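You operate a simulated robot arm through the tools that you are given. There is no shell and no other tool.

You are at the controls of a simulated robot arm. One attempt, no reset.

## Task
Pump 2 strokes into the small white bucket, add 2 doses of powder, slide it under the stand mixer.
Fine: water first; spill nothing.

The check looks at the end state, three seconds after you hand in, the way a careful person would. Anything else that was tipped, shoved, dropped, spilled or broken makes it a failure.

## Robot
A 7-joint arm with a fingered hand, fixed in place. Base frame: the origin is on the floor under the middle of its stand, x ahead of it, y to its left, z up. Units: mm, degrees, N and s.
It reaches about 1333 mm from its shoulder. Its first joint turns from -69.0 to 172.0 degrees. Payload 5 kg.
The TCP is the grasp point between the finger pads, 32 mm short of the fingertips. In the tool frame z runs along the fingers and y along their closing line. The gripper opens to 160 mm; its body begins 89 mm behind the TCP. The gripper is a hand of 3 fingers: y runs from the thumb to the fingers, the wrist lies at [0, 0, -252] in the tool frame.
Orientation is that of the tool frame in the base frame, as a unit quaternion [x, y, z, w]. With the fingers straight down and closing along the base's y, the tool's x points along the base's -x, its y along +y and its z along -z.

## Interface
- The arm moves only by the tool move_arm. Its argument "deltas" is a list of rows, each an object of numbers (a shift or turn left out is 0): "ax", "ay", "az": the turn, a rotation vector about the tool's x, y, z in degrees; "dx", "dy", "dz": the shift along the tool's x, y, z in m. In form: [{"ax": .., "ay": .., "az": .., "dx": .., "dy": .., "dz": ..}, ...]. A call has 1 to 20 rows; each row shifts and turns the commanded pose from where the row before left it, along the tool's axes as they then stand. A row lasts 0.2 s, in which the tool goes at most 50 mm and 8.6 degrees; a call with a longer step from one row to the next is refused whole. Where a pose cannot be reached the arm comes as near as it can. A force on the tool above 40 N (or 10 N above the force at the start of the call, whichever is more), or a blocked arm, ends the call early, and 0.2 s more pass. In this call time passes only in rows, and 0.2 s behind the last. The reply holds the time, the measured pose of the TCP, the force on the tool along the base axes, the opening and the grip force, in the units named above and with some noise, with the torque about the TCP (base axes, N m) and any sound that the robot's microphone picked up, and new pictures: "pictures" is both (left out), scene, wrist or none.
- Cameras (640 x 400 px; columns grow to the right, rows downward): "scene" is fixed at [399.4, -647.6, 1612.5]; the picture's right is [0.75, -0.67, 0.00], its down [-0.46, -0.52, -0.72] and it looks along [0.48, 0.54, -0.69] (base axes); focal length 214 px, centre (320, 200). "wrist" rides on the gripper at [65, -4, -116] in the tool frame; the picture's right is [0.06, 1.00, 0.00], its down [-0.87, 0.05, -0.49] and it looks along [-0.49, 0.03, 0.87] (tool axes); focal length 261 px, centre (320, 200). There is no depth. A picture from a camera that has moved, and an enlarged one, comes with that camera's place and axes in the base frame and with its lens.
- lift_body(by): slides the trunk up (or, below 0, down) by that many mm; the arm rides with it, the base frame stays. It gives what a move gives, with no picture.
- move_fingers(finger1, finger2, thumb_bend): sets how far each is bent, from 0 (flat) to 1 (curled in); at 0.3 the hand is open as for a grip, at 0.7 the pads meet at the TCP. One left out holds its place. A second passes; each finger stops where it meets its share of the squeeze, and holds until it gets a number again. It is the only way to open and close the hand. It gives what a move gives, with no picture; readings hold the bend of each and the force on the fingers (four entries, about 0 where the hand has none), thumb and palm.
- close_up(camera, box): a new picture of the part [left, top, right, bottom] of that camera's present view, enlarged. The clock stands still meanwhile.
- finish_job(): hands the job in; it is judged then, once.

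Places have to be worked out from the pictures, the camera data and where the tool is seen. Open the gripper and draw the arm clear of the work before you hand the job in, unless the task says otherwise.

The tools are called after ">>>" as a command line: name --argument value ..., lists and objects as JSON in quotes. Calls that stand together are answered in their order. move_arm: Moves the arm, as the interface text tells. Its arguments: {"type":"object","properties":{"deltas":{"type":"array"},"pictures":{"type":"string","enum":["both","scene","wrist","none"]}},"required":["deltas"]} The other tools are called the same way: lift_body (by) moves the trunk up or down; move_fingers (finger1, finger2, thumb_bend) moves the fingers one by one; close_up (camera, box) takes an enlarged picture of a part of a camera's view; finish_job () hands the job in.

At the start:

```text
clock: 0.0
tcp_pos: [594.9, -193.0, 1373.4]
ee_rot: [-0.001, 1.0, 0.004, 0.003]
contact_force: [-0.4, 0.6, 0.2]
ft_torque: [0.03, 0.02, -0.02]
opening: 160.1
finger_force: 0.0
shape: jaw
bend: [0.3, 0.3, 0.3]
finger forces: [0.0, 0.0, 0.0, 0.0, 0.0, 0.0]
trunk travel left (down, up): [-633.0, 307.0]
```

scene: 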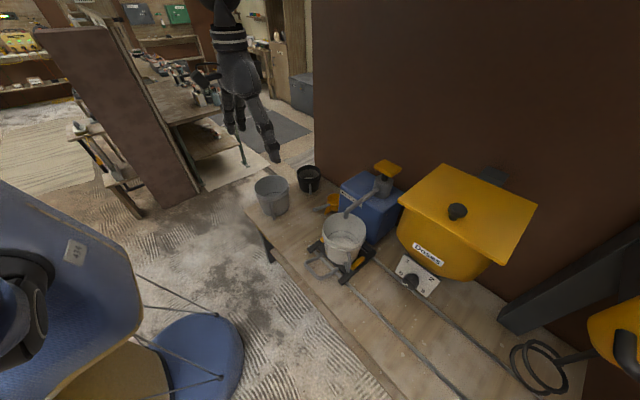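
wrist: 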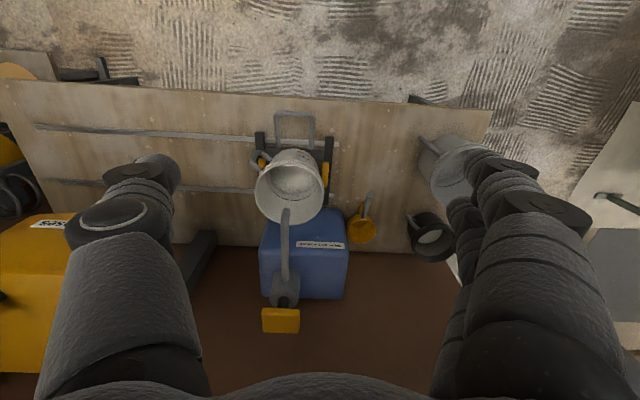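

I start by looking closer at the bench: the white bucket on a sled in front of a blue pump box, the yellow doser and, to the right, the mixer. I take enlarged pictures before moving.

>>> close_up --camera "scene" --box '[240, 140, 420, 300]'

>>> close_up --camera "scene" --box '[380, 150, 640, 400]'

>>> close_up --camera "wrist" --box '[220, 90, 480, 350]'

>>> close_up --camera "wrist" --box '[0, 40, 220, 260]'

```text
2.50 times, centred on (330, 220) of scene
camera zoom: at [399.4, -647.6, 1612.5], right [0.75, -0.67, 0.0], down [-0.46, -0.52, -0.72], along [0.48, 0.54, -0.69], focal length 536 px, centre (295, 150)
```

zoom: 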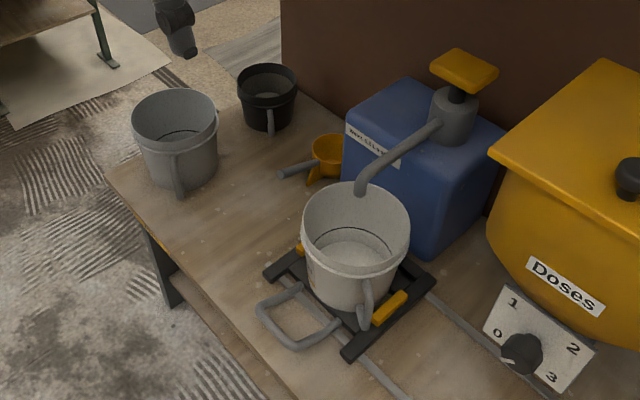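

```text
1.60 times, centred on (510, 275) of scene
camera zoom: at [399.4, -647.6, 1612.5], right [0.75, -0.67, 0.0], down [-0.46, -0.52, -0.72], along [0.48, 0.54, -0.69], focal length 343 px, centre (16, 80)
```

zoom: 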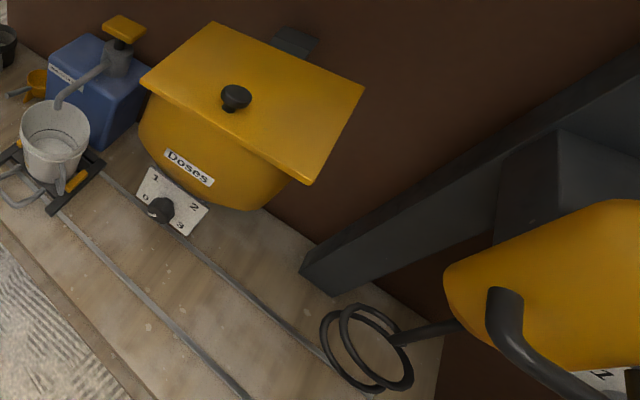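

```text
1.54 times, centred on (350, 220) of wrist
camera zoom: at [528.2, -199.3, 1488.5], right [-0.06, 1.0, 0.01], down [0.87, 0.05, 0.5], along [0.49, 0.04, -0.87], focal length 401 px, centre (274, 169)
```

zoom: 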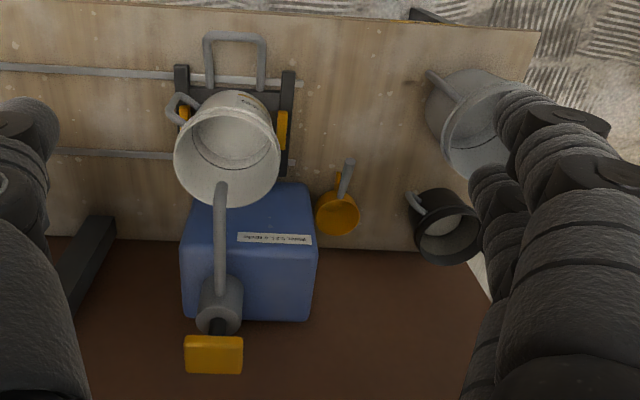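

```text
1.82 times, centred on (110, 150) of wrist
camera zoom: at [528.2, -199.3, 1488.5], right [-0.06, 1.0, 0.01], down [0.87, 0.05, 0.5], along [0.49, 0.04, -0.87], focal length 474 px, centre (702, 291)
```

zoom: 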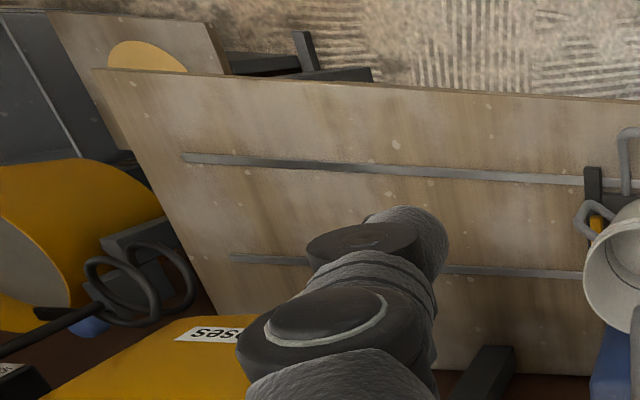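

The bench top seems to lie at about z 610, with the bucket rim near [896, -261, 810], the pump head near [1154, -259, 1045] and the whisk near [890, -949, 920]. The doser is hidden by a finger, so I move sideways in free air for a second view.

>>> move_arm --deltas '[{"dy": -0.045}, {"dy": -0.045}, {"dy": -0.045}, {"dy": -0.045}, {"dy": -0.045}, {"dy": -0.045}, {"dy": -0.045}, {"dy": -0.045}]' --pictures "both"

```text
clock: 1.8
tcp_pos: [593.2, -554.6, 1370.4]
ee_rot: [0.0, 1.0, 0.005, 0.003]
contact_force: [0.2, -0.6, -0.2]
ft_torque: [0.03, 0.01, -0.05]
opening: 160.0
finger_force: 0.0
shape: jaw
bend: [0.3, 0.3, 0.3]
finger forces: [0.0, 0.0, 0.0, 0.0, 0.1, 0.0]
trunk travel left (down, up): [-633.0, 307.0]
camera wrist: at [527.3, -561.0, 1486.1], right [-0.06, 1.0, 0.01], down [0.87, 0.05, 0.5], along [0.49, 0.04, -0.87], focal length 261 px, centre (320, 200)
```

scene: 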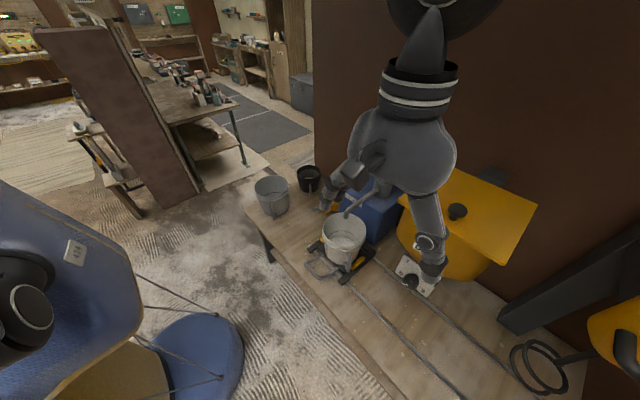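
wrist: 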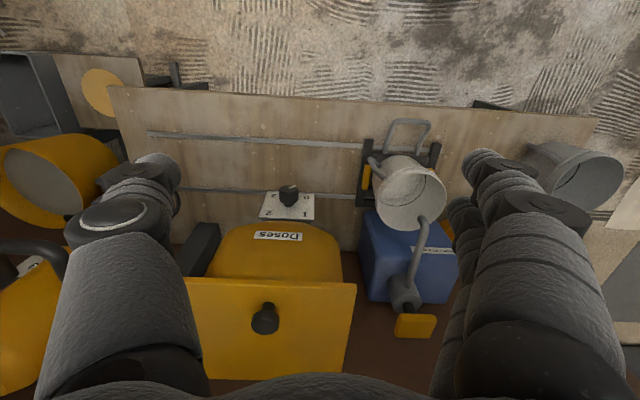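

>>> close_up --camera "wrist" --box '[160, 90, 470, 350]'

>>> close_up --camera "wrist" --box '[230, 160, 350, 260]'

>>> close_up --camera "wrist" --box '[340, 100, 480, 240]'

```text
1.54 times, centred on (315, 220) of wrist
camera zoom: at [527.3, -561.0, 1486.1], right [-0.06, 1.0, 0.01], down [0.87, 0.05, 0.5], along [0.49, 0.04, -0.87], focal length 401 px, centre (328, 169)
```

zoom: 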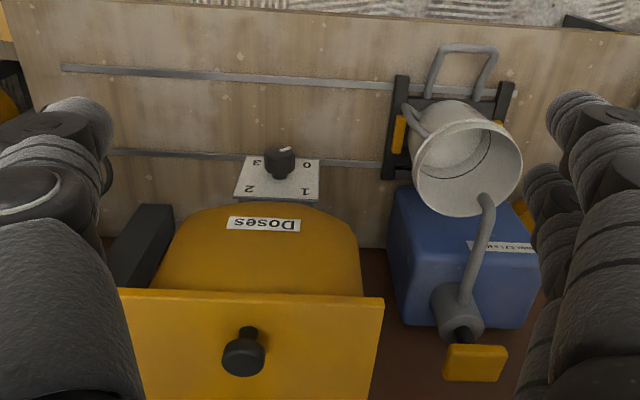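

```text
4.00 times, centred on (290, 210) of wrist
camera zoom: at [527.3, -561.0, 1486.1], right [-0.06, 1.0, 0.01], down [0.87, 0.05, 0.5], along [0.49, 0.04, -0.87], focal length 1043 px, centre (440, 160)
```

zoom: 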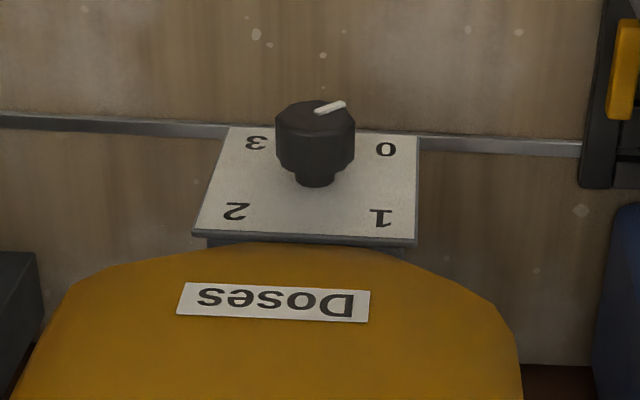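

```text
2.86 times, centred on (410, 170) of wrist
camera zoom: at [527.3, -561.0, 1486.1], right [-0.06, 1.0, 0.01], down [0.87, 0.05, 0.5], along [0.49, 0.04, -0.87], focal length 745 px, centre (63, 286)
```

zoom: 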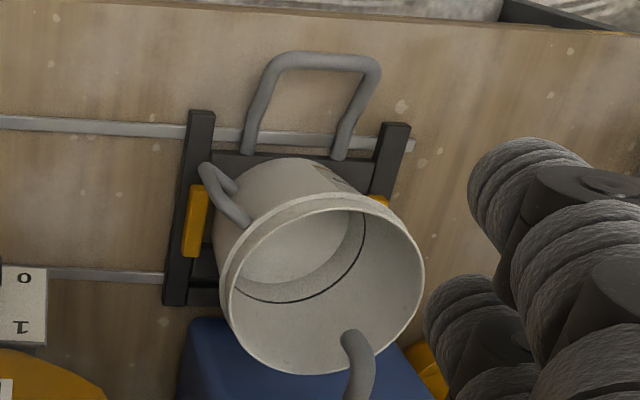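

The dial knob is in view with its pointer at 0, with 1, 2 and 3 around it. My sight lines for the doser were nearly parallel, so I shift 170 mm further to get a proper baseline.

>>> move_arm --deltas '[{"dy": -0.043}, {"dy": -0.043}, {"dy": -0.043}, {"dy": -0.043}]' --pictures "both"

>>> close_up --camera "wrist" --box '[280, 140, 440, 240]'

>>> close_up --camera "wrist" --box '[0, 60, 280, 235]'

```text
clock: 2.8
tcp_pos: [594.1, -725.4, 1368.4]
ee_rot: [0.0, 1.0, 0.003, 0.0]
contact_force: [-0.8, -0.6, -0.1]
ft_torque: [-0.01, 0.01, 0.01]
opening: 159.7
finger_force: 0.0
shape: jaw
bend: [0.3, 0.3, 0.3]
finger forces: [0.0, 0.1, 0.0, 0.0, 0.0, 0.0]
trunk travel left (down, up): [-633.0, 307.0]
camera wrist: at [528.2, -732.5, 1483.6], right [-0.06, 1.0, 0.01], down [0.87, 0.05, 0.5], along [0.49, 0.04, -0.87], focal length 261 px, centre (320, 200)
```

scene: 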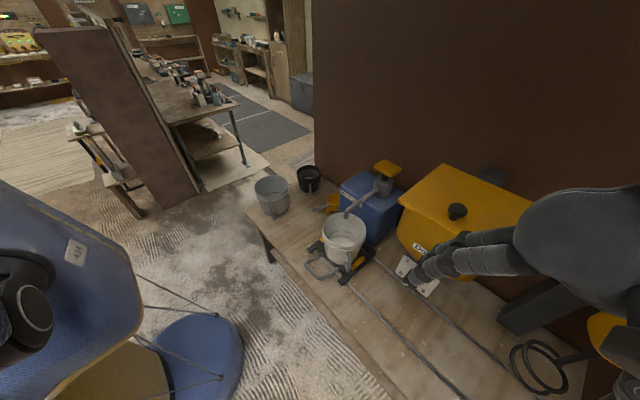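
wrist: 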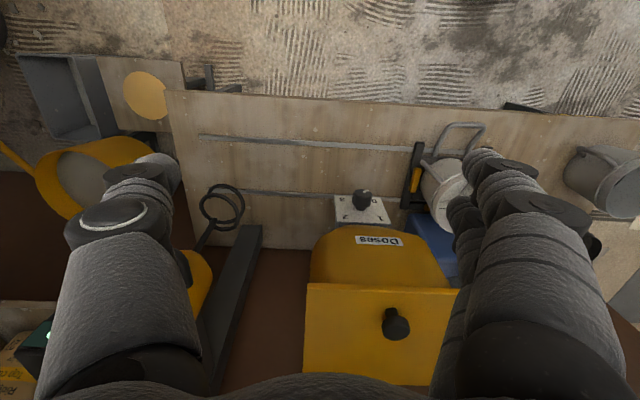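

```text
4.00 times, centred on (360, 190) of wrist
camera zoom: at [528.2, -732.5, 1483.6], right [-0.06, 1.0, 0.01], down [0.87, 0.05, 0.5], along [0.49, 0.04, -0.87], focal length 1043 px, centre (160, 240)
```

zoom: 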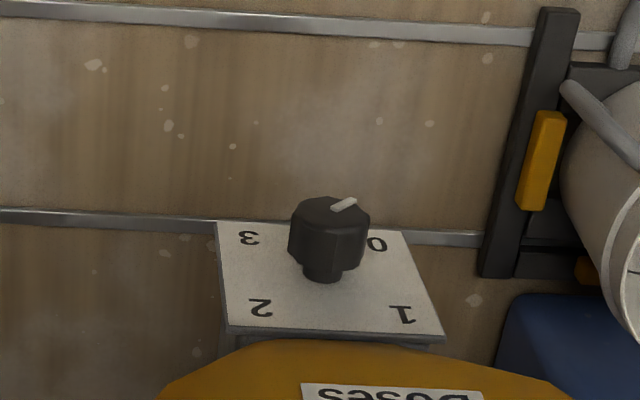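

```text
2.29 times, centred on (140, 148) of wrist
camera zoom: at [528.2, -732.5, 1483.6], right [-0.06, 1.0, 0.01], down [0.87, 0.05, 0.5], along [0.49, 0.04, -0.87], focal length 596 px, centre (731, 320)
```

zoom: 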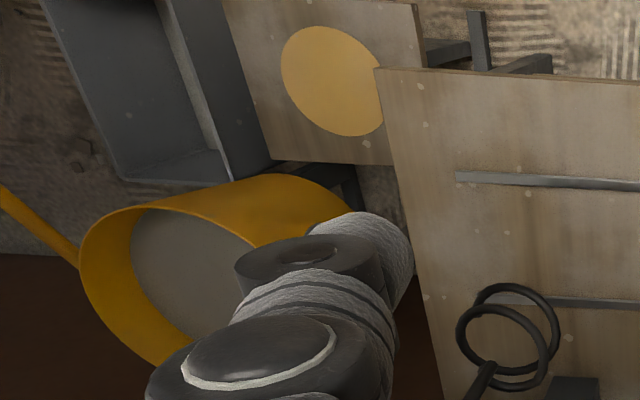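

Triangulating again: the dial plate is vertical at x≈845, facing the robot, with the knob at about [807–848, -610, 948]. The pump stands upright with its pad near [1148, -260, 1048], and the sled handle loop is around [698–805, -258, 650]. I close the fingers and go back toward the pump at a safe height.

>>> move_fingers --finger1 0.7 --finger2 0.7 --thumb_bend 0.7

>>> move_arm --deltas '[{"dy": 0.043}, {"dy": 0.043}, {"dy": 0.043}, {"dy": 0.043}, {"dy": 0.043}, {"dy": 0.043}, {"dy": 0.043}, {"dy": 0.043}, {"dy": 0.043}, {"dy": 0.043}, {"dy": 0.035}, {"dx": -0.04}, {"dx": -0.045}, {"dx": -0.045}, {"dx": -0.045}, {"dx": -0.045}, {"dx": -0.045}, {"dx": -0.045}, {"dx": -0.04}]' --pictures "both"

```text
clock: 3.8
tcp_pos: [593.6, -724.5, 1369.0]
ee_rot: [-0.001, 1.0, 0.002, 0.003]
contact_force: [0.1, -0.6, -0.3]
ft_torque: [0.0, 0.0, 0.03]
opening: 12.8
finger_force: 0.1
shape: fingers
bend: [0.7, 0.7, 0.7]
finger forces: [0.0, 0.0, 0.0, 0.0, 0.1, 0.0]
trunk travel left (down, up): [-633.0, 307.0]
```

```text
clock: 7.8
tcp_pos: [821.9, -326.2, 1251.3]
ee_rot: [0.0, 1.0, 0.009, 0.009]
contact_force: [0.3, -0.8, -0.4]
ft_torque: [-0.02, -0.03, -0.01]
opening: 12.6
finger_force: 0.0
shape: fingers
bend: [0.7, 0.7, 0.7]
finger forces: [0.0, 0.1, 0.0, 0.0, 0.0, 0.0]
out of reach, approached as far as the arm can: row 13, 14, 15, 16, 17, 18, 19
trunk travel left (down, up): [-633.0, 307.0]
camera wrist: at [754.4, -333.6, 1366.0], right [-0.06, 1.0, 0.02], down [0.86, 0.05, 0.51], along [0.51, 0.05, -0.86], focal length 261 px, centre (320, 200)
```

scene: 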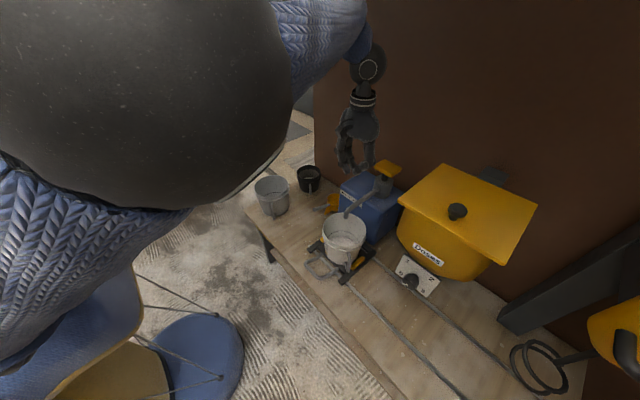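
wrist: 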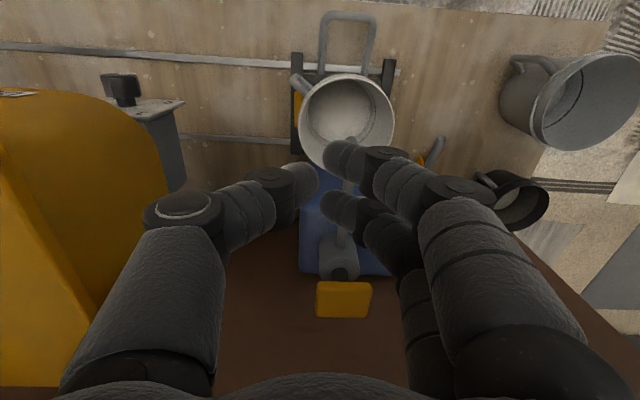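

The arm cannot hold a vertical hand that far out, and it stopped at [822, -326, 1251]. I tilt the fingers forward (about -40° around tool y), which brings the wrist closer to the robot, and see what the reach allows.

>>> move_arm --deltas '[{"ay": -8}, {"ay": -8}, {"ay": -8}, {"ay": -8}, {"ay": -8}]' --pictures "scene"

```text
clock: 9.0
tcp_pos: [820.7, -326.1, 1256.1]
ee_rot: [0.002, 0.938, 0.004, 0.345]
contact_force: [-0.6, 0.1, -0.1]
ft_torque: [0.05, -0.03, 0.0]
opening: 12.5
finger_force: 0.0
shape: fingers
bend: [0.7, 0.7, 0.7]
finger forces: [0.0, 0.1, 0.0, 0.0, 0.1, 0.0]
trunk travel left (down, up): [-633.0, 307.0]
```

scene: 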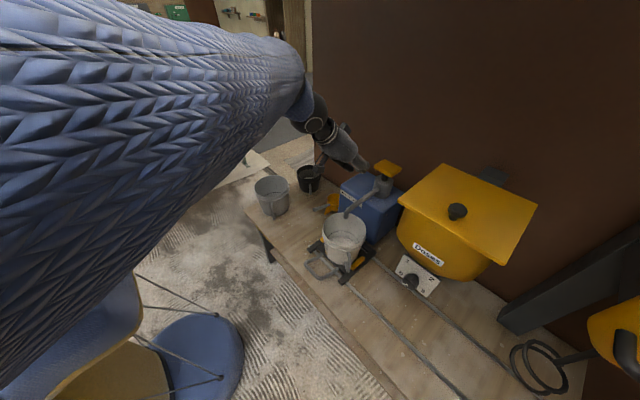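

The tilt worked, the hand is now 40° forward and stays put. Next I move toward the pump at height: to about [1000, -260, 1220].

>>> move_arm --deltas '[{"dx": -0.0227, "dy": 0.0132, "dz": 0.0288}, {"dx": -0.0227, "dy": 0.0132, "dz": 0.0288}, {"dx": -0.0227, "dy": 0.0132, "dz": 0.0288}, {"dx": -0.0227, "dy": 0.0132, "dz": 0.0288}, {"dx": -0.0227, "dy": 0.0132, "dz": 0.0288}]' --pictures "both"

```text
clock: 10.2
tcp_pos: [1003.5, -260.4, 1215.7]
ee_rot: [0.002, 0.939, 0.003, 0.343]
contact_force: [0.3, -0.1, -0.2]
ft_torque: [-0.04, 0.01, -0.02]
opening: 12.6
finger_force: 0.1
shape: fingers
bend: [0.7, 0.7, 0.7]
finger forces: [0.1, 0.0, 0.0, 0.0, 0.0, 0.0]
trunk travel left (down, up): [-633.0, 307.0]
camera wrist: at [878.2, -264.5, 1262.2], right [-0.05, 1.0, -0.03], down [0.35, 0.05, 0.94], along [0.94, 0.03, -0.35], focal length 261 px, centre (320, 200)
```

scene: 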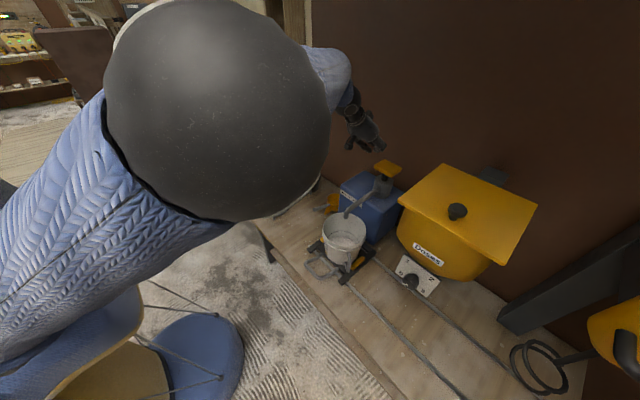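
wrist: 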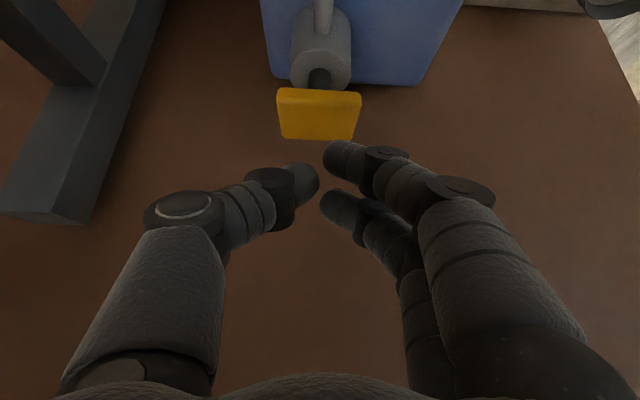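

The pump pad is clearly visible ahead, centred near y = -260. I take an enlarged look to fix its edges before lowering the hand.

>>> close_up --camera "wrist" --box '[240, 0, 400, 160]'

>>> close_up --camera "scene" --box '[330, 80, 430, 250]'

```text
2.50 times, centred on (320, 80) of wrist
camera zoom: at [878.2, -264.5, 1262.2], right [-0.05, 1.0, -0.03], down [0.35, 0.05, 0.94], along [0.94, 0.03, -0.35], focal length 652 px, centre (320, 500)
```

zoom: 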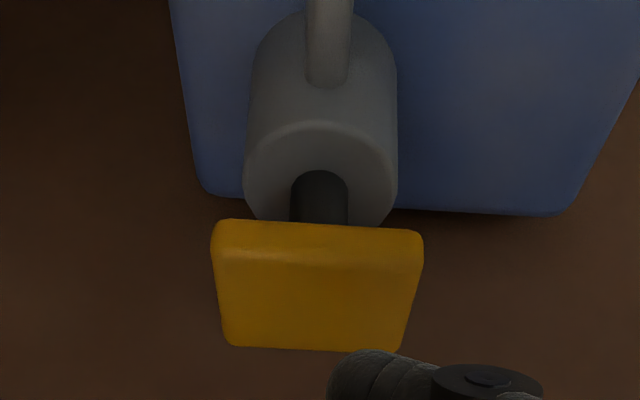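

```text
2.35 times, centred on (380, 165) of scene
camera zoom: at [399.4, -647.6, 1612.5], right [0.75, -0.67, 0.0], down [-0.46, -0.52, -0.72], along [0.48, 0.54, -0.69], focal length 505 px, centre (179, 282)
```

zoom: 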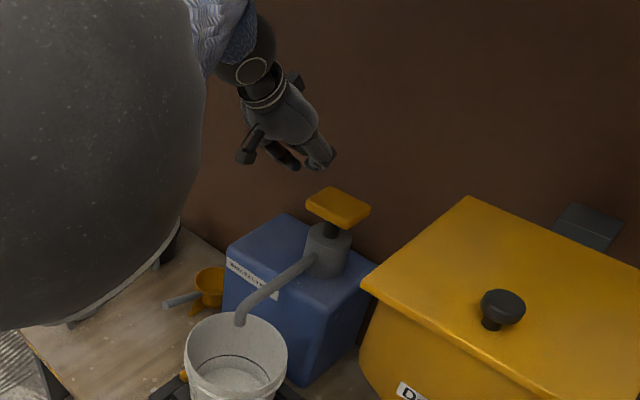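

The pad top is at about z 1060, spanning x 1115–1185 and y -306…-214. I go to a hover with the fingertips about 30 mm above its centre.

>>> move_arm --deltas '[{"dx": -0.0078, "dz": 0.0395}, {"dx": -0.0078, "dz": 0.0395}, {"dx": -0.0078, "dz": 0.0395}, {"dx": -0.0078, "dz": 0.0395}]' --pictures "both"

>>> close_up --camera "scene" --box '[330, 100, 430, 220]'

```text
clock: 11.2
tcp_pos: [1101.0, -275.7, 1120.5]
ee_rot: [0.0, 0.938, 0.005, 0.346]
contact_force: [0.4, -0.6, 1.0]
ft_torque: [-0.01, 0.0, 0.02]
opening: 12.3
finger_force: 0.1
shape: fingers
bend: [0.7, 0.7, 0.7]
finger forces: [0.0, 0.1, 0.0, 0.0, 0.0, 0.0]
out of reach, approached as far as the arm can: row 3, 4
trunk travel left (down, up): [-633.0, 307.0]
camera wrist: at [975.7, -281.5, 1166.8], right [-0.05, 1.0, -0.03], down [0.34, 0.05, 0.94], along [0.94, 0.04, -0.34], focal length 261 px, centre (320, 200)
```

scene: 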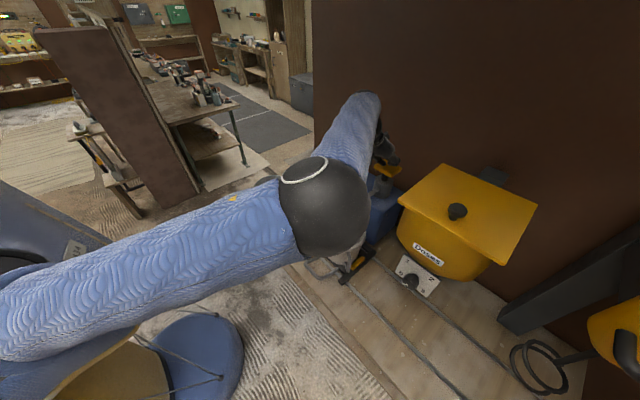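
wrist: 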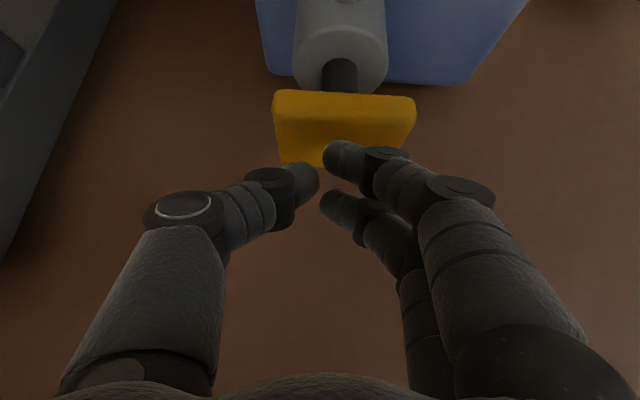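

```text
3.33 times, centred on (380, 160) of scene
camera zoom: at [399.4, -647.6, 1612.5], right [0.75, -0.67, 0.0], down [-0.46, -0.52, -0.72], along [0.48, 0.54, -0.69], focal length 715 px, centre (120, 333)
```

zoom: 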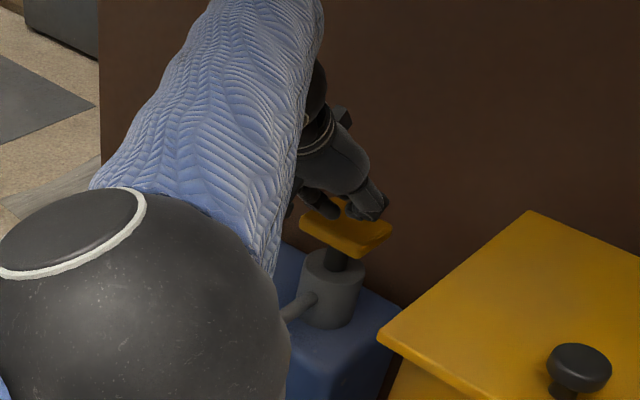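

The reach ran out at [1101, -276, 1120] with the shoulder apparently well below the wrist, so raising the trunk should help. I lift the trunk 200 mm, which takes the hand straight up and away from the pad.

>>> lift_body --by 200

```text
clock: 13.4
tcp_pos: [1101.1, -275.5, 1320.2]
ee_rot: [0.002, 0.939, 0.004, 0.345]
contact_force: [-0.4, -0.1, 0.2]
ft_torque: [0.02, -0.02, -0.01]
opening: 12.4
finger_force: 0.0
shape: fingers
bend: [0.7, 0.7, 0.7]
finger forces: [0.1, 0.0, 0.1, 0.0, 0.0, 0.0]
trunk travel left (down, up): [-833.0, 107.0]
```

Now I bring the hand back down to z≈1140 and then 28 mm forward over the pad centre.

>>> move_arm --deltas '[{"dx": 0.029, "dz": 0.0343}, {"dx": 0.029, "dz": 0.0343}, {"dx": 0.029, "dz": 0.0343}, {"dx": 0.029, "dz": 0.0343}, {"dx": -0.0107, "dy": 0.0077, "dz": 0.009}, {"dx": -0.0107, "dy": 0.0077, "dz": 0.009}]' --pictures "both"

>>> close_up --camera "scene" --box '[330, 100, 430, 220]'

```text
clock: 14.8
tcp_pos: [1068.7, -298.2, 1167.0]
ee_rot: [0.0, 0.938, 0.006, 0.346]
contact_force: [0.4, -0.2, -0.6]
ft_torque: [-0.02, -0.01, 0.02]
opening: 12.4
finger_force: 0.1
shape: fingers
bend: [0.7, 0.7, 0.7]
finger forces: [0.0, 0.0, 0.1, 0.0, 0.0, 0.0]
out of reach, approached as far as the arm can: row 1, 2, 3, 4, 5, 6
trunk travel left (down, up): [-833.0, 107.0]
camera wrist: at [942.6, -304.7, 1212.3], right [-0.05, 1.0, -0.03], down [0.34, 0.05, 0.94], along [0.94, 0.04, -0.34], focal length 261 px, centre (320, 200)
```

scene: 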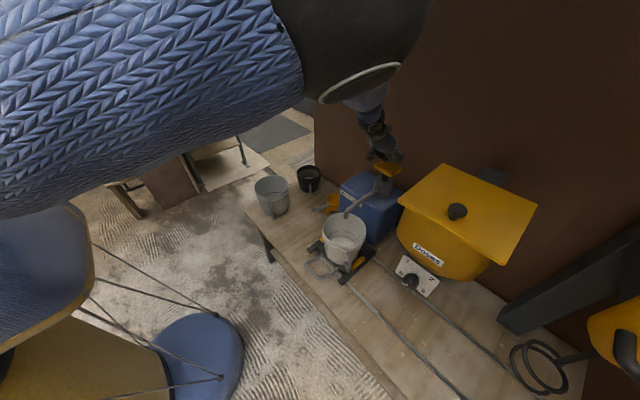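
wrist: 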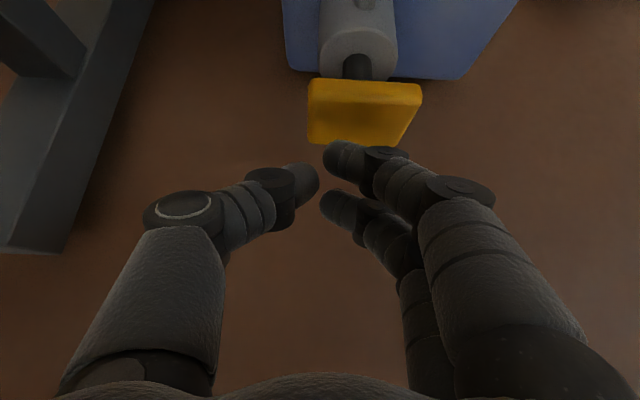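

```text
3.33 times, centred on (380, 160) of scene
camera zoom: at [399.4, -647.6, 1612.5], right [0.75, -0.67, 0.0], down [-0.46, -0.52, -0.72], along [0.48, 0.54, -0.69], focal length 715 px, centre (120, 333)
```

zoom: 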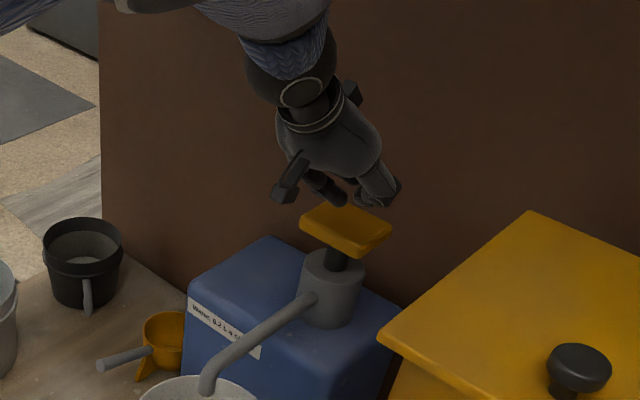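

Raising the trunk made the reach shorter, so the limit is elsewhere. I back off up and away from the pump, then lower the trunk again and use a flatter hand (about 65°), which keeps the wrist nearer.

>>> move_arm --deltas '[{"dx": 0.0049, "dy": 0.0054, "dz": -0.0384}, {"dx": 0.0049, "dy": 0.0054, "dz": -0.0384}, {"dx": 0.0049, "dy": 0.0054, "dz": -0.0384}, {"dx": 0.0049, "dy": 0.0054, "dz": -0.0384}, {"dx": 0.0049, "dy": 0.0054, "dz": -0.0384}, {"dx": 0.0049, "dy": 0.0054, "dz": -0.0384}, {"dx": 0.0049, "dy": 0.0054, "dz": -0.0384}]' --pictures "scene"

```text
clock: 16.4
tcp_pos: [863.2, -262.6, 1354.1]
ee_rot: [0.0, 0.938, 0.005, 0.346]
contact_force: [-0.3, 1.1, 0.5]
ft_torque: [0.07, -0.04, -0.01]
opening: 12.7
finger_force: 0.1
shape: fingers
bend: [0.7, 0.7, 0.7]
finger forces: [0.0, 0.0, 0.1, 0.1, 0.0, 0.1]
trunk travel left (down, up): [-833.0, 107.0]
```

scene: 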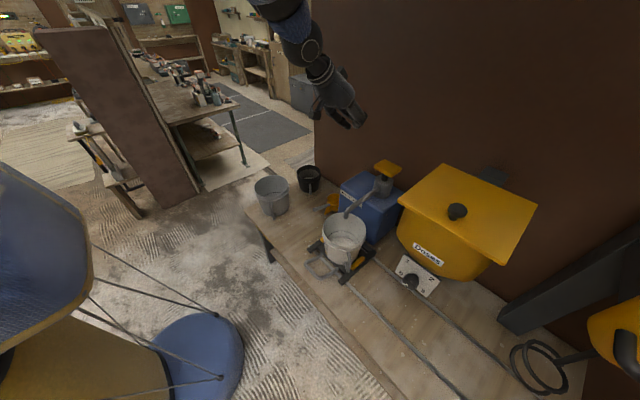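

The arm came back with the elbow up. I tilt the hand further to about 65° and move forward at this trunk height to see how far it gets, still well above the pump.

>>> move_arm --deltas '[{"ay": -8}, {"ay": -8}, {"ay": -8}]' --pictures "none"

```text
clock: 17.2
tcp_pos: [867.5, -263.4, 1351.1]
ee_rot: [0.003, 0.846, 0.004, 0.533]
contact_force: [-0.3, 0.7, 0.6]
ft_torque: [0.02, 0.02, 0.02]
opening: 12.3
finger_force: 0.1
shape: fingers
bend: [0.7, 0.7, 0.7]
finger forces: [0.0, 0.0, 0.1, 0.1, 0.0, 0.1]
trunk travel left (down, up): [-833.0, 107.0]
```

Hand tilt is 64°. Now I move forward and down to about [1100, -260, 1220], still 120 mm above the pad.

>>> move_arm --deltas '[{"dx": 0.003, "dz": 0.0444, "dy": 0.0006}, {"dx": 0.003, "dz": 0.0444, "dy": 0.0006}, {"dx": 0.003, "dz": 0.0444, "dy": 0.0006}, {"dx": 0.003, "dz": 0.0444, "dy": 0.0006}, {"dx": 0.003, "dz": 0.0444, "dy": 0.0006}, {"dx": 0.003, "dz": 0.0444, "dy": 0.0006}]' --pictures "both"

```text
clock: 18.6
tcp_pos: [1100.6, -259.9, 1218.4]
ee_rot: [0.001, 0.847, 0.007, 0.532]
contact_force: [0.3, -0.5, -0.4]
ft_torque: [0.01, 0.03, 0.06]
opening: 12.6
finger_force: 0.0
shape: fingers
bend: [0.7, 0.7, 0.7]
finger forces: [0.1, 0.1, 0.1, 0.0, 0.0, 0.0]
trunk travel left (down, up): [-833.0, 107.0]
camera wrist: at [968.2, -264.8, 1209.7], right [-0.03, 1.0, -0.04], down [-0.07, 0.04, 1.0], along [1.0, 0.03, 0.07], focal length 261 px, centre (320, 200)
```

scene: 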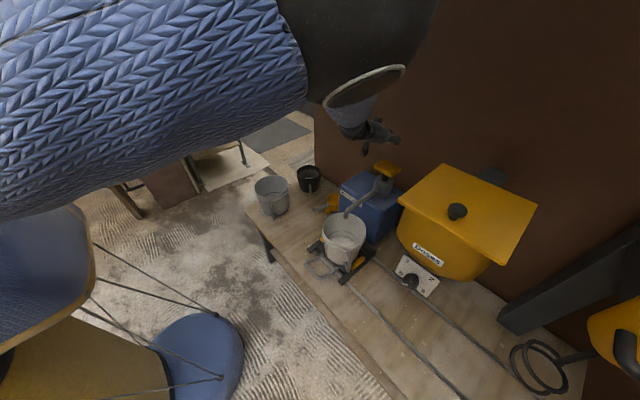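
wrist: 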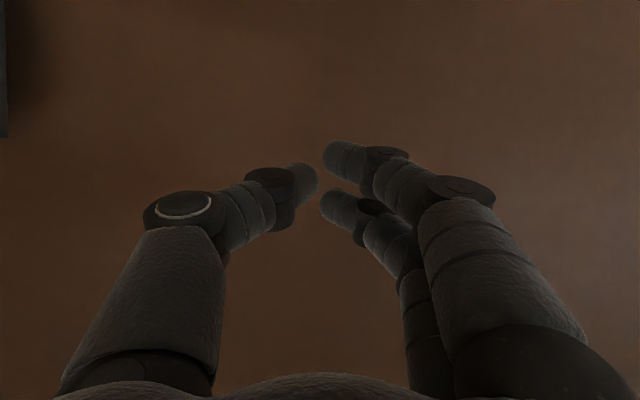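

It reaches [1100, -260, 1218] without trouble. I go on to a hover with the lower finger about 28 mm above the pad, at [1140, -260, 1130].

>>> move_arm --deltas '[{"dx": 0.0209, "dz": 0.0246}, {"dx": 0.0209, "dz": 0.0246}, {"dx": 0.0209, "dz": 0.0246}]' --pictures "both"

>>> close_up --camera "scene" --box '[330, 110, 430, 230]'

```text
clock: 19.4
tcp_pos: [1087.7, -293.9, 1175.0]
ee_rot: [0.001, 0.846, 0.006, 0.533]
contact_force: [-0.5, 0.0, 0.2]
ft_torque: [0.01, 0.03, 0.02]
opening: 12.5
finger_force: 0.0
shape: fingers
bend: [0.7, 0.7, 0.7]
finger forces: [0.0, 0.0, 0.0, 0.1, 0.0, 0.1]
out of reach, approached as far as the arm can: row 1, 2, 3
trunk travel left (down, up): [-833.0, 107.0]
camera wrist: at [954.1, -299.1, 1166.5], right [-0.03, 1.0, -0.05], down [-0.07, 0.04, 1.0], along [1.0, 0.03, 0.07], focal length 261 px, centre (320, 200)
```

scene: 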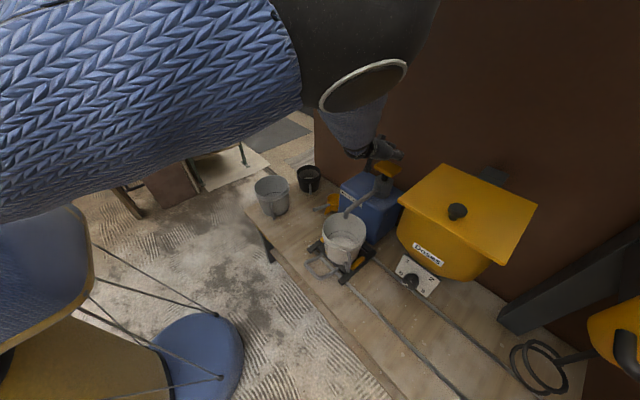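
wrist: 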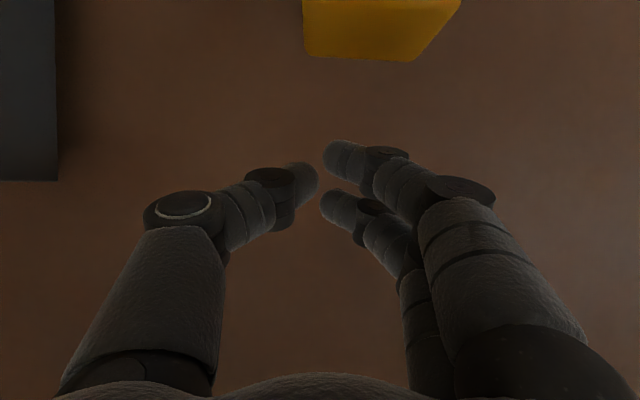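

```text
3.33 times, centred on (380, 170) of scene
camera zoom: at [399.4, -647.6, 1612.5], right [0.75, -0.67, 0.0], down [-0.46, -0.52, -0.72], along [0.48, 0.54, -0.69], focal length 715 px, centre (120, 300)
```

zoom: 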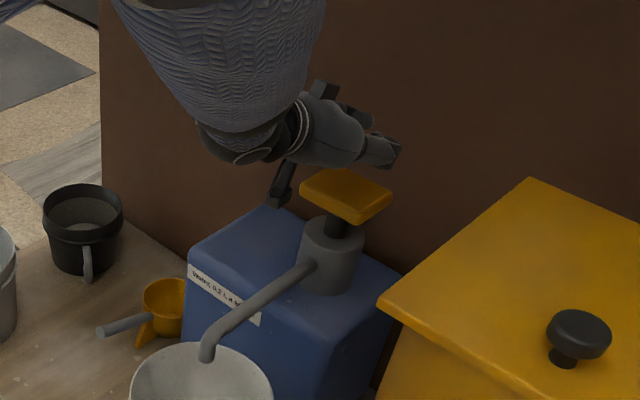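

The low wrist is what fails, so the shoulder must be high (around z 1700 unraised); the trunk should go down, not up. I retreat up and back first, and then lower the trunk in stages.

>>> move_arm --deltas '[{"dx": -0.0042, "dy": 0.0043, "dz": -0.0419}, {"dx": -0.0042, "dy": 0.0043, "dz": -0.0419}, {"dx": -0.0042, "dy": 0.0043, "dz": -0.0419}, {"dx": -0.0042, "dy": 0.0043, "dz": -0.0419}, {"dx": -0.0042, "dy": 0.0043, "dz": -0.0419}, {"dx": -0.0042, "dy": 0.0043, "dz": -0.0419}, {"dx": -0.0042, "dy": 0.0043, "dz": -0.0419}, {"dx": -0.0042, "dy": 0.0043, "dz": -0.0419}]' --pictures "scene"

```text
clock: 21.2
tcp_pos: [797.9, -261.9, 1352.1]
ee_rot: [0.001, 0.846, 0.005, 0.534]
contact_force: [1.0, 0.3, 0.6]
ft_torque: [-0.02, -0.01, 0.0]
opening: 12.3
finger_force: 0.1
shape: fingers
bend: [0.7, 0.7, 0.7]
finger forces: [0.1, 0.0, 0.0, 0.1, 0.0, 0.0]
trunk travel left (down, up): [-833.0, 107.0]
```

scene: 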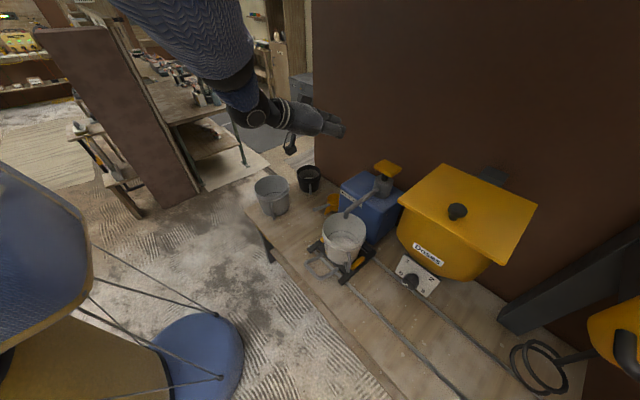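

The forearm now comes down from high up, as expected. I lower the trunk by 200 mm; the hand ends near z 1150, clear of everything at x≈800.

>>> lift_body --by -200

>>> move_arm --deltas '[{"dx": -0.0406, "dz": -0.0194}, {"dx": -0.0406, "dz": -0.0194}, {"dx": -0.0406, "dz": -0.0194}, {"dx": -0.0406, "dz": -0.0194}]' --pictures "scene"

```text
clock: 23.3
tcp_pos: [800.6, -261.6, 1151.1]
ee_rot: [0.002, 0.846, 0.004, 0.533]
contact_force: [0.2, -0.1, -0.5]
ft_torque: [0.03, 0.01, 0.01]
opening: 13.1
finger_force: 0.0
shape: fingers
bend: [0.7, 0.7, 0.7]
finger forces: [0.0, 0.1, 0.0, 0.0, 0.0, 0.1]
trunk travel left (down, up): [-633.0, 307.0]
```

```text
clock: 24.3
tcp_pos: [800.1, -263.0, 1331.7]
ee_rot: [0.001, 0.846, 0.005, 0.533]
contact_force: [0.4, -0.1, 0.2]
ft_torque: [-0.01, -0.02, -0.01]
opening: 12.6
finger_force: 0.1
shape: fingers
bend: [0.7, 0.7, 0.7]
finger forces: [0.0, 0.0, 0.1, 0.1, 0.0, 0.0]
trunk travel left (down, up): [-633.0, 307.0]
```

scene: 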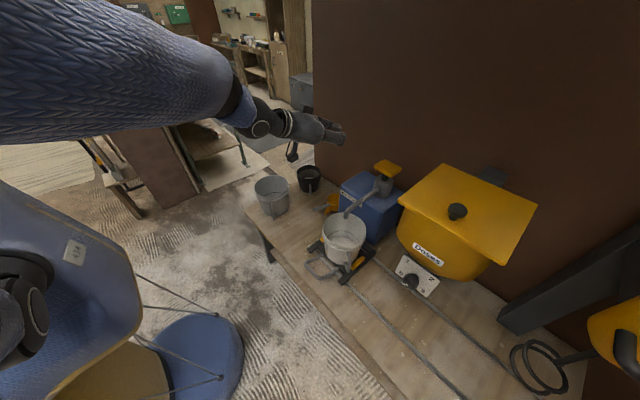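

That works. Lowering the trunk another 250 mm brings the hand to z≈1082 at x≈800, still above spout and bucket, and the shoulder to a better height.

>>> lift_body --by -250

>>> move_arm --deltas '[{"dx": -0.0406, "dz": -0.0194}, {"dx": -0.0406, "dz": -0.0194}, {"dx": -0.0203, "dz": -0.0097}]' --pictures "scene"

```text
clock: 26.9
tcp_pos: [800.7, -263.4, 1080.1]
ee_rot: [0.002, 0.846, 0.004, 0.533]
contact_force: [-0.3, 0.4, -0.6]
ft_torque: [0.0, 0.01, -0.03]
opening: 12.6
finger_force: 0.0
shape: fingers
bend: [0.7, 0.7, 0.7]
finger forces: [0.1, 0.0, 0.0, 0.0, 0.0, 0.0]
trunk travel left (down, up): [-383.0, 557.0]
```

```text
clock: 27.7
tcp_pos: [800.5, -263.8, 1193.9]
ee_rot: [0.001, 0.846, 0.005, 0.533]
contact_force: [-0.6, 0.0, -1.0]
ft_torque: [0.0, 0.0, -0.01]
opening: 12.4
finger_force: 0.0
shape: fingers
bend: [0.7, 0.7, 0.7]
finger forces: [0.1, 0.1, 0.0, 0.0, 0.0, 0.0]
trunk travel left (down, up): [-383.0, 557.0]
```

scene: 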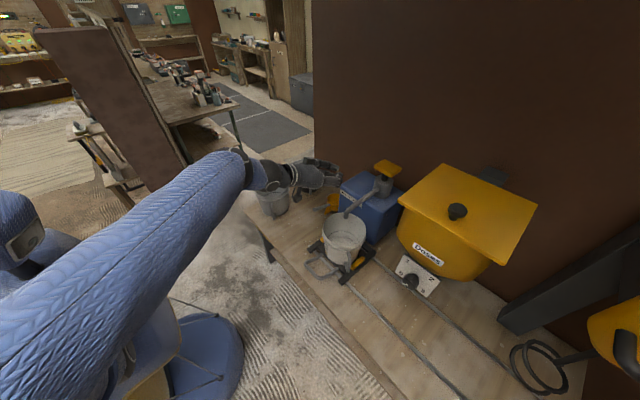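

Now I extend toward the hover point over the pad at [1140, -260, 1130].

>>> move_arm --deltas '[{"dx": -0.0111, "dy": 0.0005, "dz": 0.0417}, {"dx": -0.0111, "dy": 0.0005, "dz": 0.0417}, {"dx": -0.0111, "dy": 0.0005, "dz": 0.0417}, {"dx": -0.0111, "dy": 0.0005, "dz": 0.0417}, {"dx": -0.0111, "dy": 0.0005, "dz": 0.0417}, {"dx": -0.0111, "dy": 0.0005, "dz": 0.0417}, {"dx": -0.0111, "dy": 0.0005, "dz": 0.0417}, {"dx": -0.0111, "dy": 0.0005, "dz": 0.0417}]' --pictures "both"

>>> close_up --camera "scene" --box '[330, 110, 430, 230]'

```text
clock: 29.5
tcp_pos: [1141.5, -262.0, 1124.3]
ee_rot: [0.002, 0.847, 0.005, 0.532]
contact_force: [0.5, -0.8, -0.3]
ft_torque: [0.04, 0.0, 0.02]
opening: 12.6
finger_force: 0.1
shape: fingers
bend: [0.7, 0.7, 0.7]
finger forces: [0.0, 0.0, 0.0, 0.0, 0.1, 0.0]
trunk travel left (down, up): [-383.0, 557.0]
camera wrist: at [1009.3, -266.2, 1116.0], right [-0.03, 1.0, -0.05], down [-0.07, 0.04, 1.0], along [1.0, 0.03, 0.06], focal length 261 px, centre (320, 200)
```

scene: 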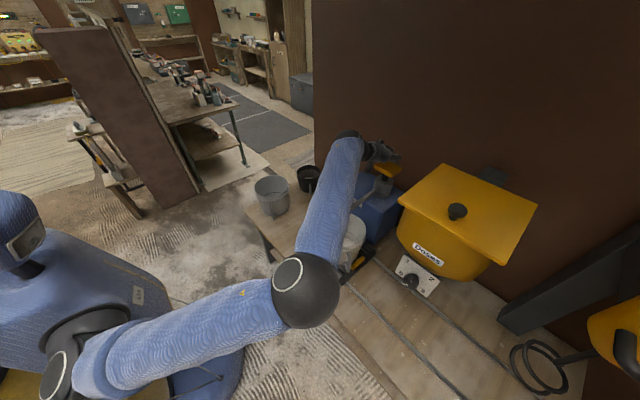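
wrist: 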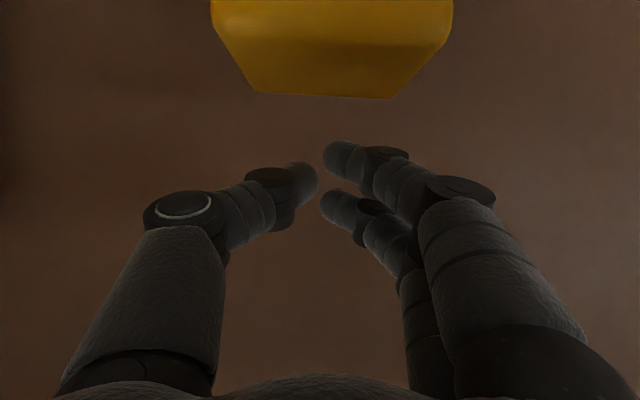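

```text
3.33 times, centred on (380, 170) of scene
camera zoom: at [399.4, -647.6, 1612.5], right [0.75, -0.67, 0.0], down [-0.46, -0.52, -0.72], along [0.48, 0.54, -0.69], focal length 715 px, centre (120, 300)
```

zoom: 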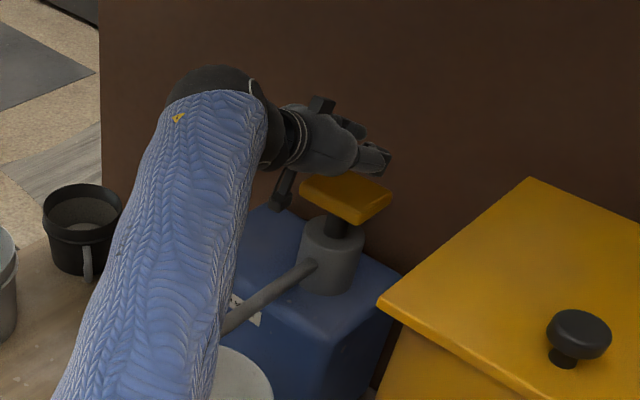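

The hover is good: [1141, -262, 1124], with the pad right below the lower finger. I now lower slowly in 5 mm steps to find the contact.

>>> move_arm --deltas '[{"dx": 0.00451, "dz": 0.00216}, {"dx": 0.00451, "dz": 0.00216}, {"dx": 0.00451, "dz": 0.00216}, {"dx": 0.00451, "dz": 0.00216}]' --pictures "wrist"

>>> close_up --camera "scene" --box '[350, 120, 420, 200]'

```text
clock: 30.5
tcp_pos: [1141.0, -259.0, 1109.2]
ee_rot: [0.002, 0.846, 0.004, 0.533]
contact_force: [0.0, -0.5, -0.3]
ft_torque: [0.03, 0.0, 0.01]
opening: 12.8
finger_force: 0.0
shape: fingers
bend: [0.7, 0.7, 0.7]
finger forces: [0.1, 0.1, 0.1, 0.1, 0.0, 0.0]
trunk travel left (down, up): [-383.0, 557.0]
camera wrist: at [1007.9, -264.5, 1099.7], right [-0.03, 1.0, -0.05], down [-0.07, 0.04, 1.0], along [1.0, 0.03, 0.07], focal length 261 px, centre (320, 200)
```

wrist: 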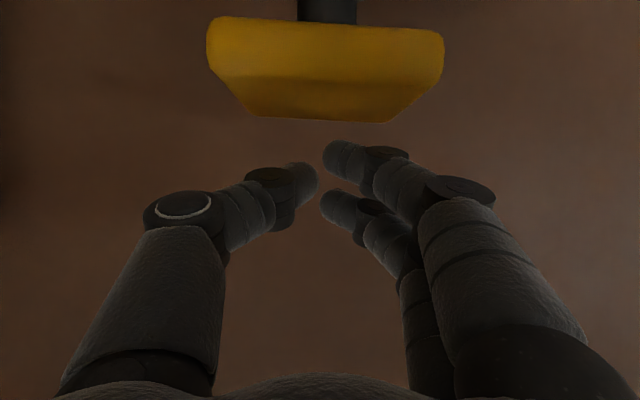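

```text
5.00 times, centred on (385, 160) of scene
camera zoom: at [399.4, -647.6, 1612.5], right [0.75, -0.67, 0.0], down [-0.46, -0.52, -0.72], along [0.48, 0.54, -0.69], focal length 1072 px, centre (-5, 400)
```

zoom: 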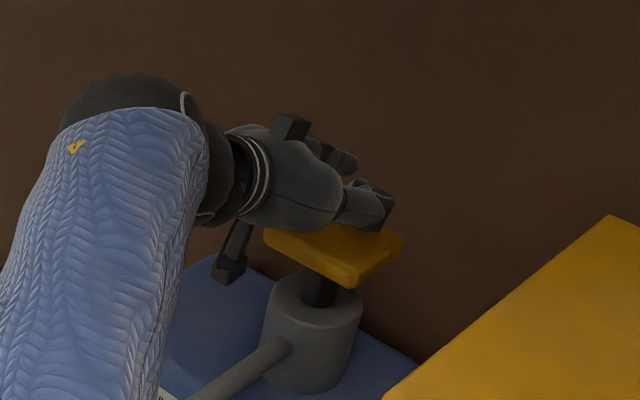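

No contact yet at TCP z 1109. I continue down in small steps and watch the force.

>>> move_arm --deltas '[{"dx": 0.00361, "dz": 0.00173}, {"dx": 0.00361, "dz": 0.00173}, {"dx": 0.00361, "dz": 0.00173}, {"dx": 0.00361, "dz": 0.00173}]' --pictures "wrist"

>>> close_up --camera "scene" --box '[350, 120, 420, 200]'

```text
clock: 31.5
tcp_pos: [1140.2, -258.8, 1093.3]
ee_rot: [0.001, 0.846, 0.005, 0.533]
contact_force: [-0.5, -0.7, -0.3]
ft_torque: [-0.03, 0.01, 0.02]
opening: 12.6
finger_force: 0.0
shape: fingers
bend: [0.7, 0.7, 0.7]
finger forces: [0.0, 0.0, 0.1, 0.0, 0.0, 0.0]
trunk travel left (down, up): [-383.0, 557.0]
camera wrist: at [1007.6, -264.2, 1083.8], right [-0.03, 1.0, -0.05], down [-0.07, 0.04, 1.0], along [1.0, 0.03, 0.07], focal length 261 px, centre (320, 200)
```

wrist: 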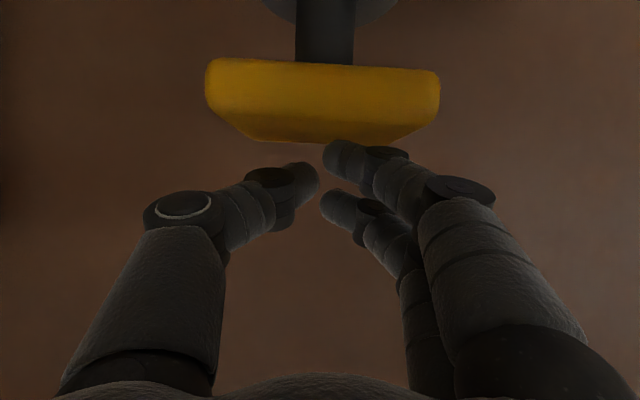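

```text
5.00 times, centred on (385, 160) of scene
camera zoom: at [399.4, -647.6, 1612.5], right [0.75, -0.67, 0.0], down [-0.46, -0.52, -0.72], along [0.48, 0.54, -0.69], focal length 1072 px, centre (-5, 400)
```

zoom: 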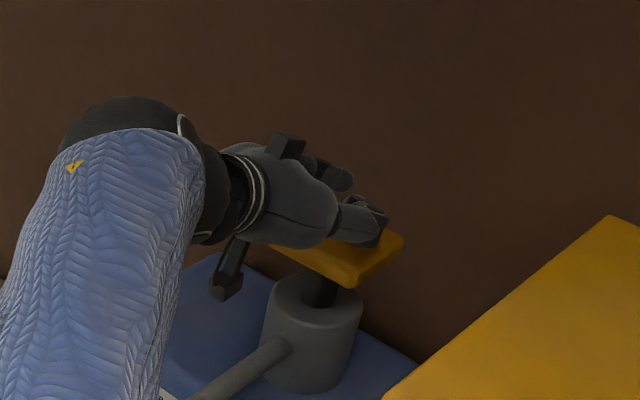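

Still no contact; the finger is just above the pad. I go on down 20 mm in 4 mm steps.

>>> move_arm --deltas '[{"dx": 0.00361, "dz": 0.00173}, {"dx": 0.00361, "dz": 0.00173}, {"dx": 0.00361, "dz": 0.00173}, {"dx": 0.00361, "dz": 0.00173}, {"dx": 0.00361, "dz": 0.00173}]' --pictures "wrist"

>>> close_up --camera "scene" --box '[350, 120, 420, 200]'

```text
clock: 32.7
tcp_pos: [1140.1, -258.5, 1073.7]
ee_rot: [0.001, 0.847, 0.005, 0.532]
contact_force: [1.4, 0.7, 5.6]
ft_torque: [0.06, -0.18, -0.05]
opening: 12.5
finger_force: 2.7
shape: fingers
bend: [0.7, 0.7, 0.7]
finger forces: [5.2, 0.0, 0.0, 0.1, 0.0, 0.0]
trunk travel left (down, up): [-383.0, 557.0]
camera wrist: at [1007.2, -263.9, 1064.4], right [-0.03, 1.0, -0.05], down [-0.07, 0.04, 1.0], along [1.0, 0.03, 0.07], focal length 261 px, centre (320, 200)
```

wrist: 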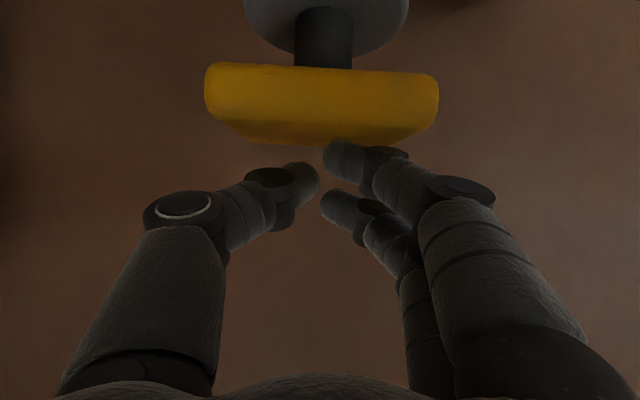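

```text
5.00 times, centred on (385, 160) of scene
camera zoom: at [399.4, -647.6, 1612.5], right [0.75, -0.67, 0.0], down [-0.46, -0.52, -0.72], along [0.48, 0.54, -0.69], focal length 1072 px, centre (-5, 400)
```

zoom: 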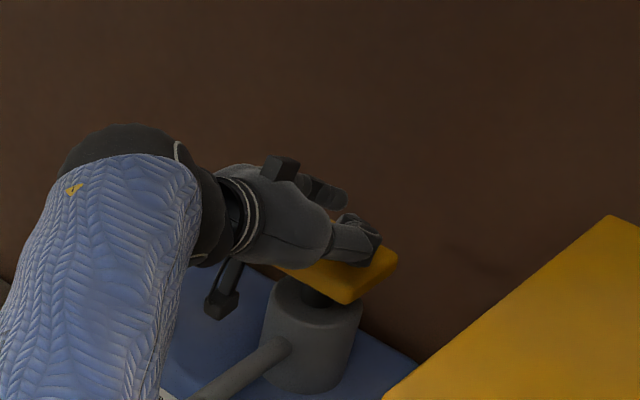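

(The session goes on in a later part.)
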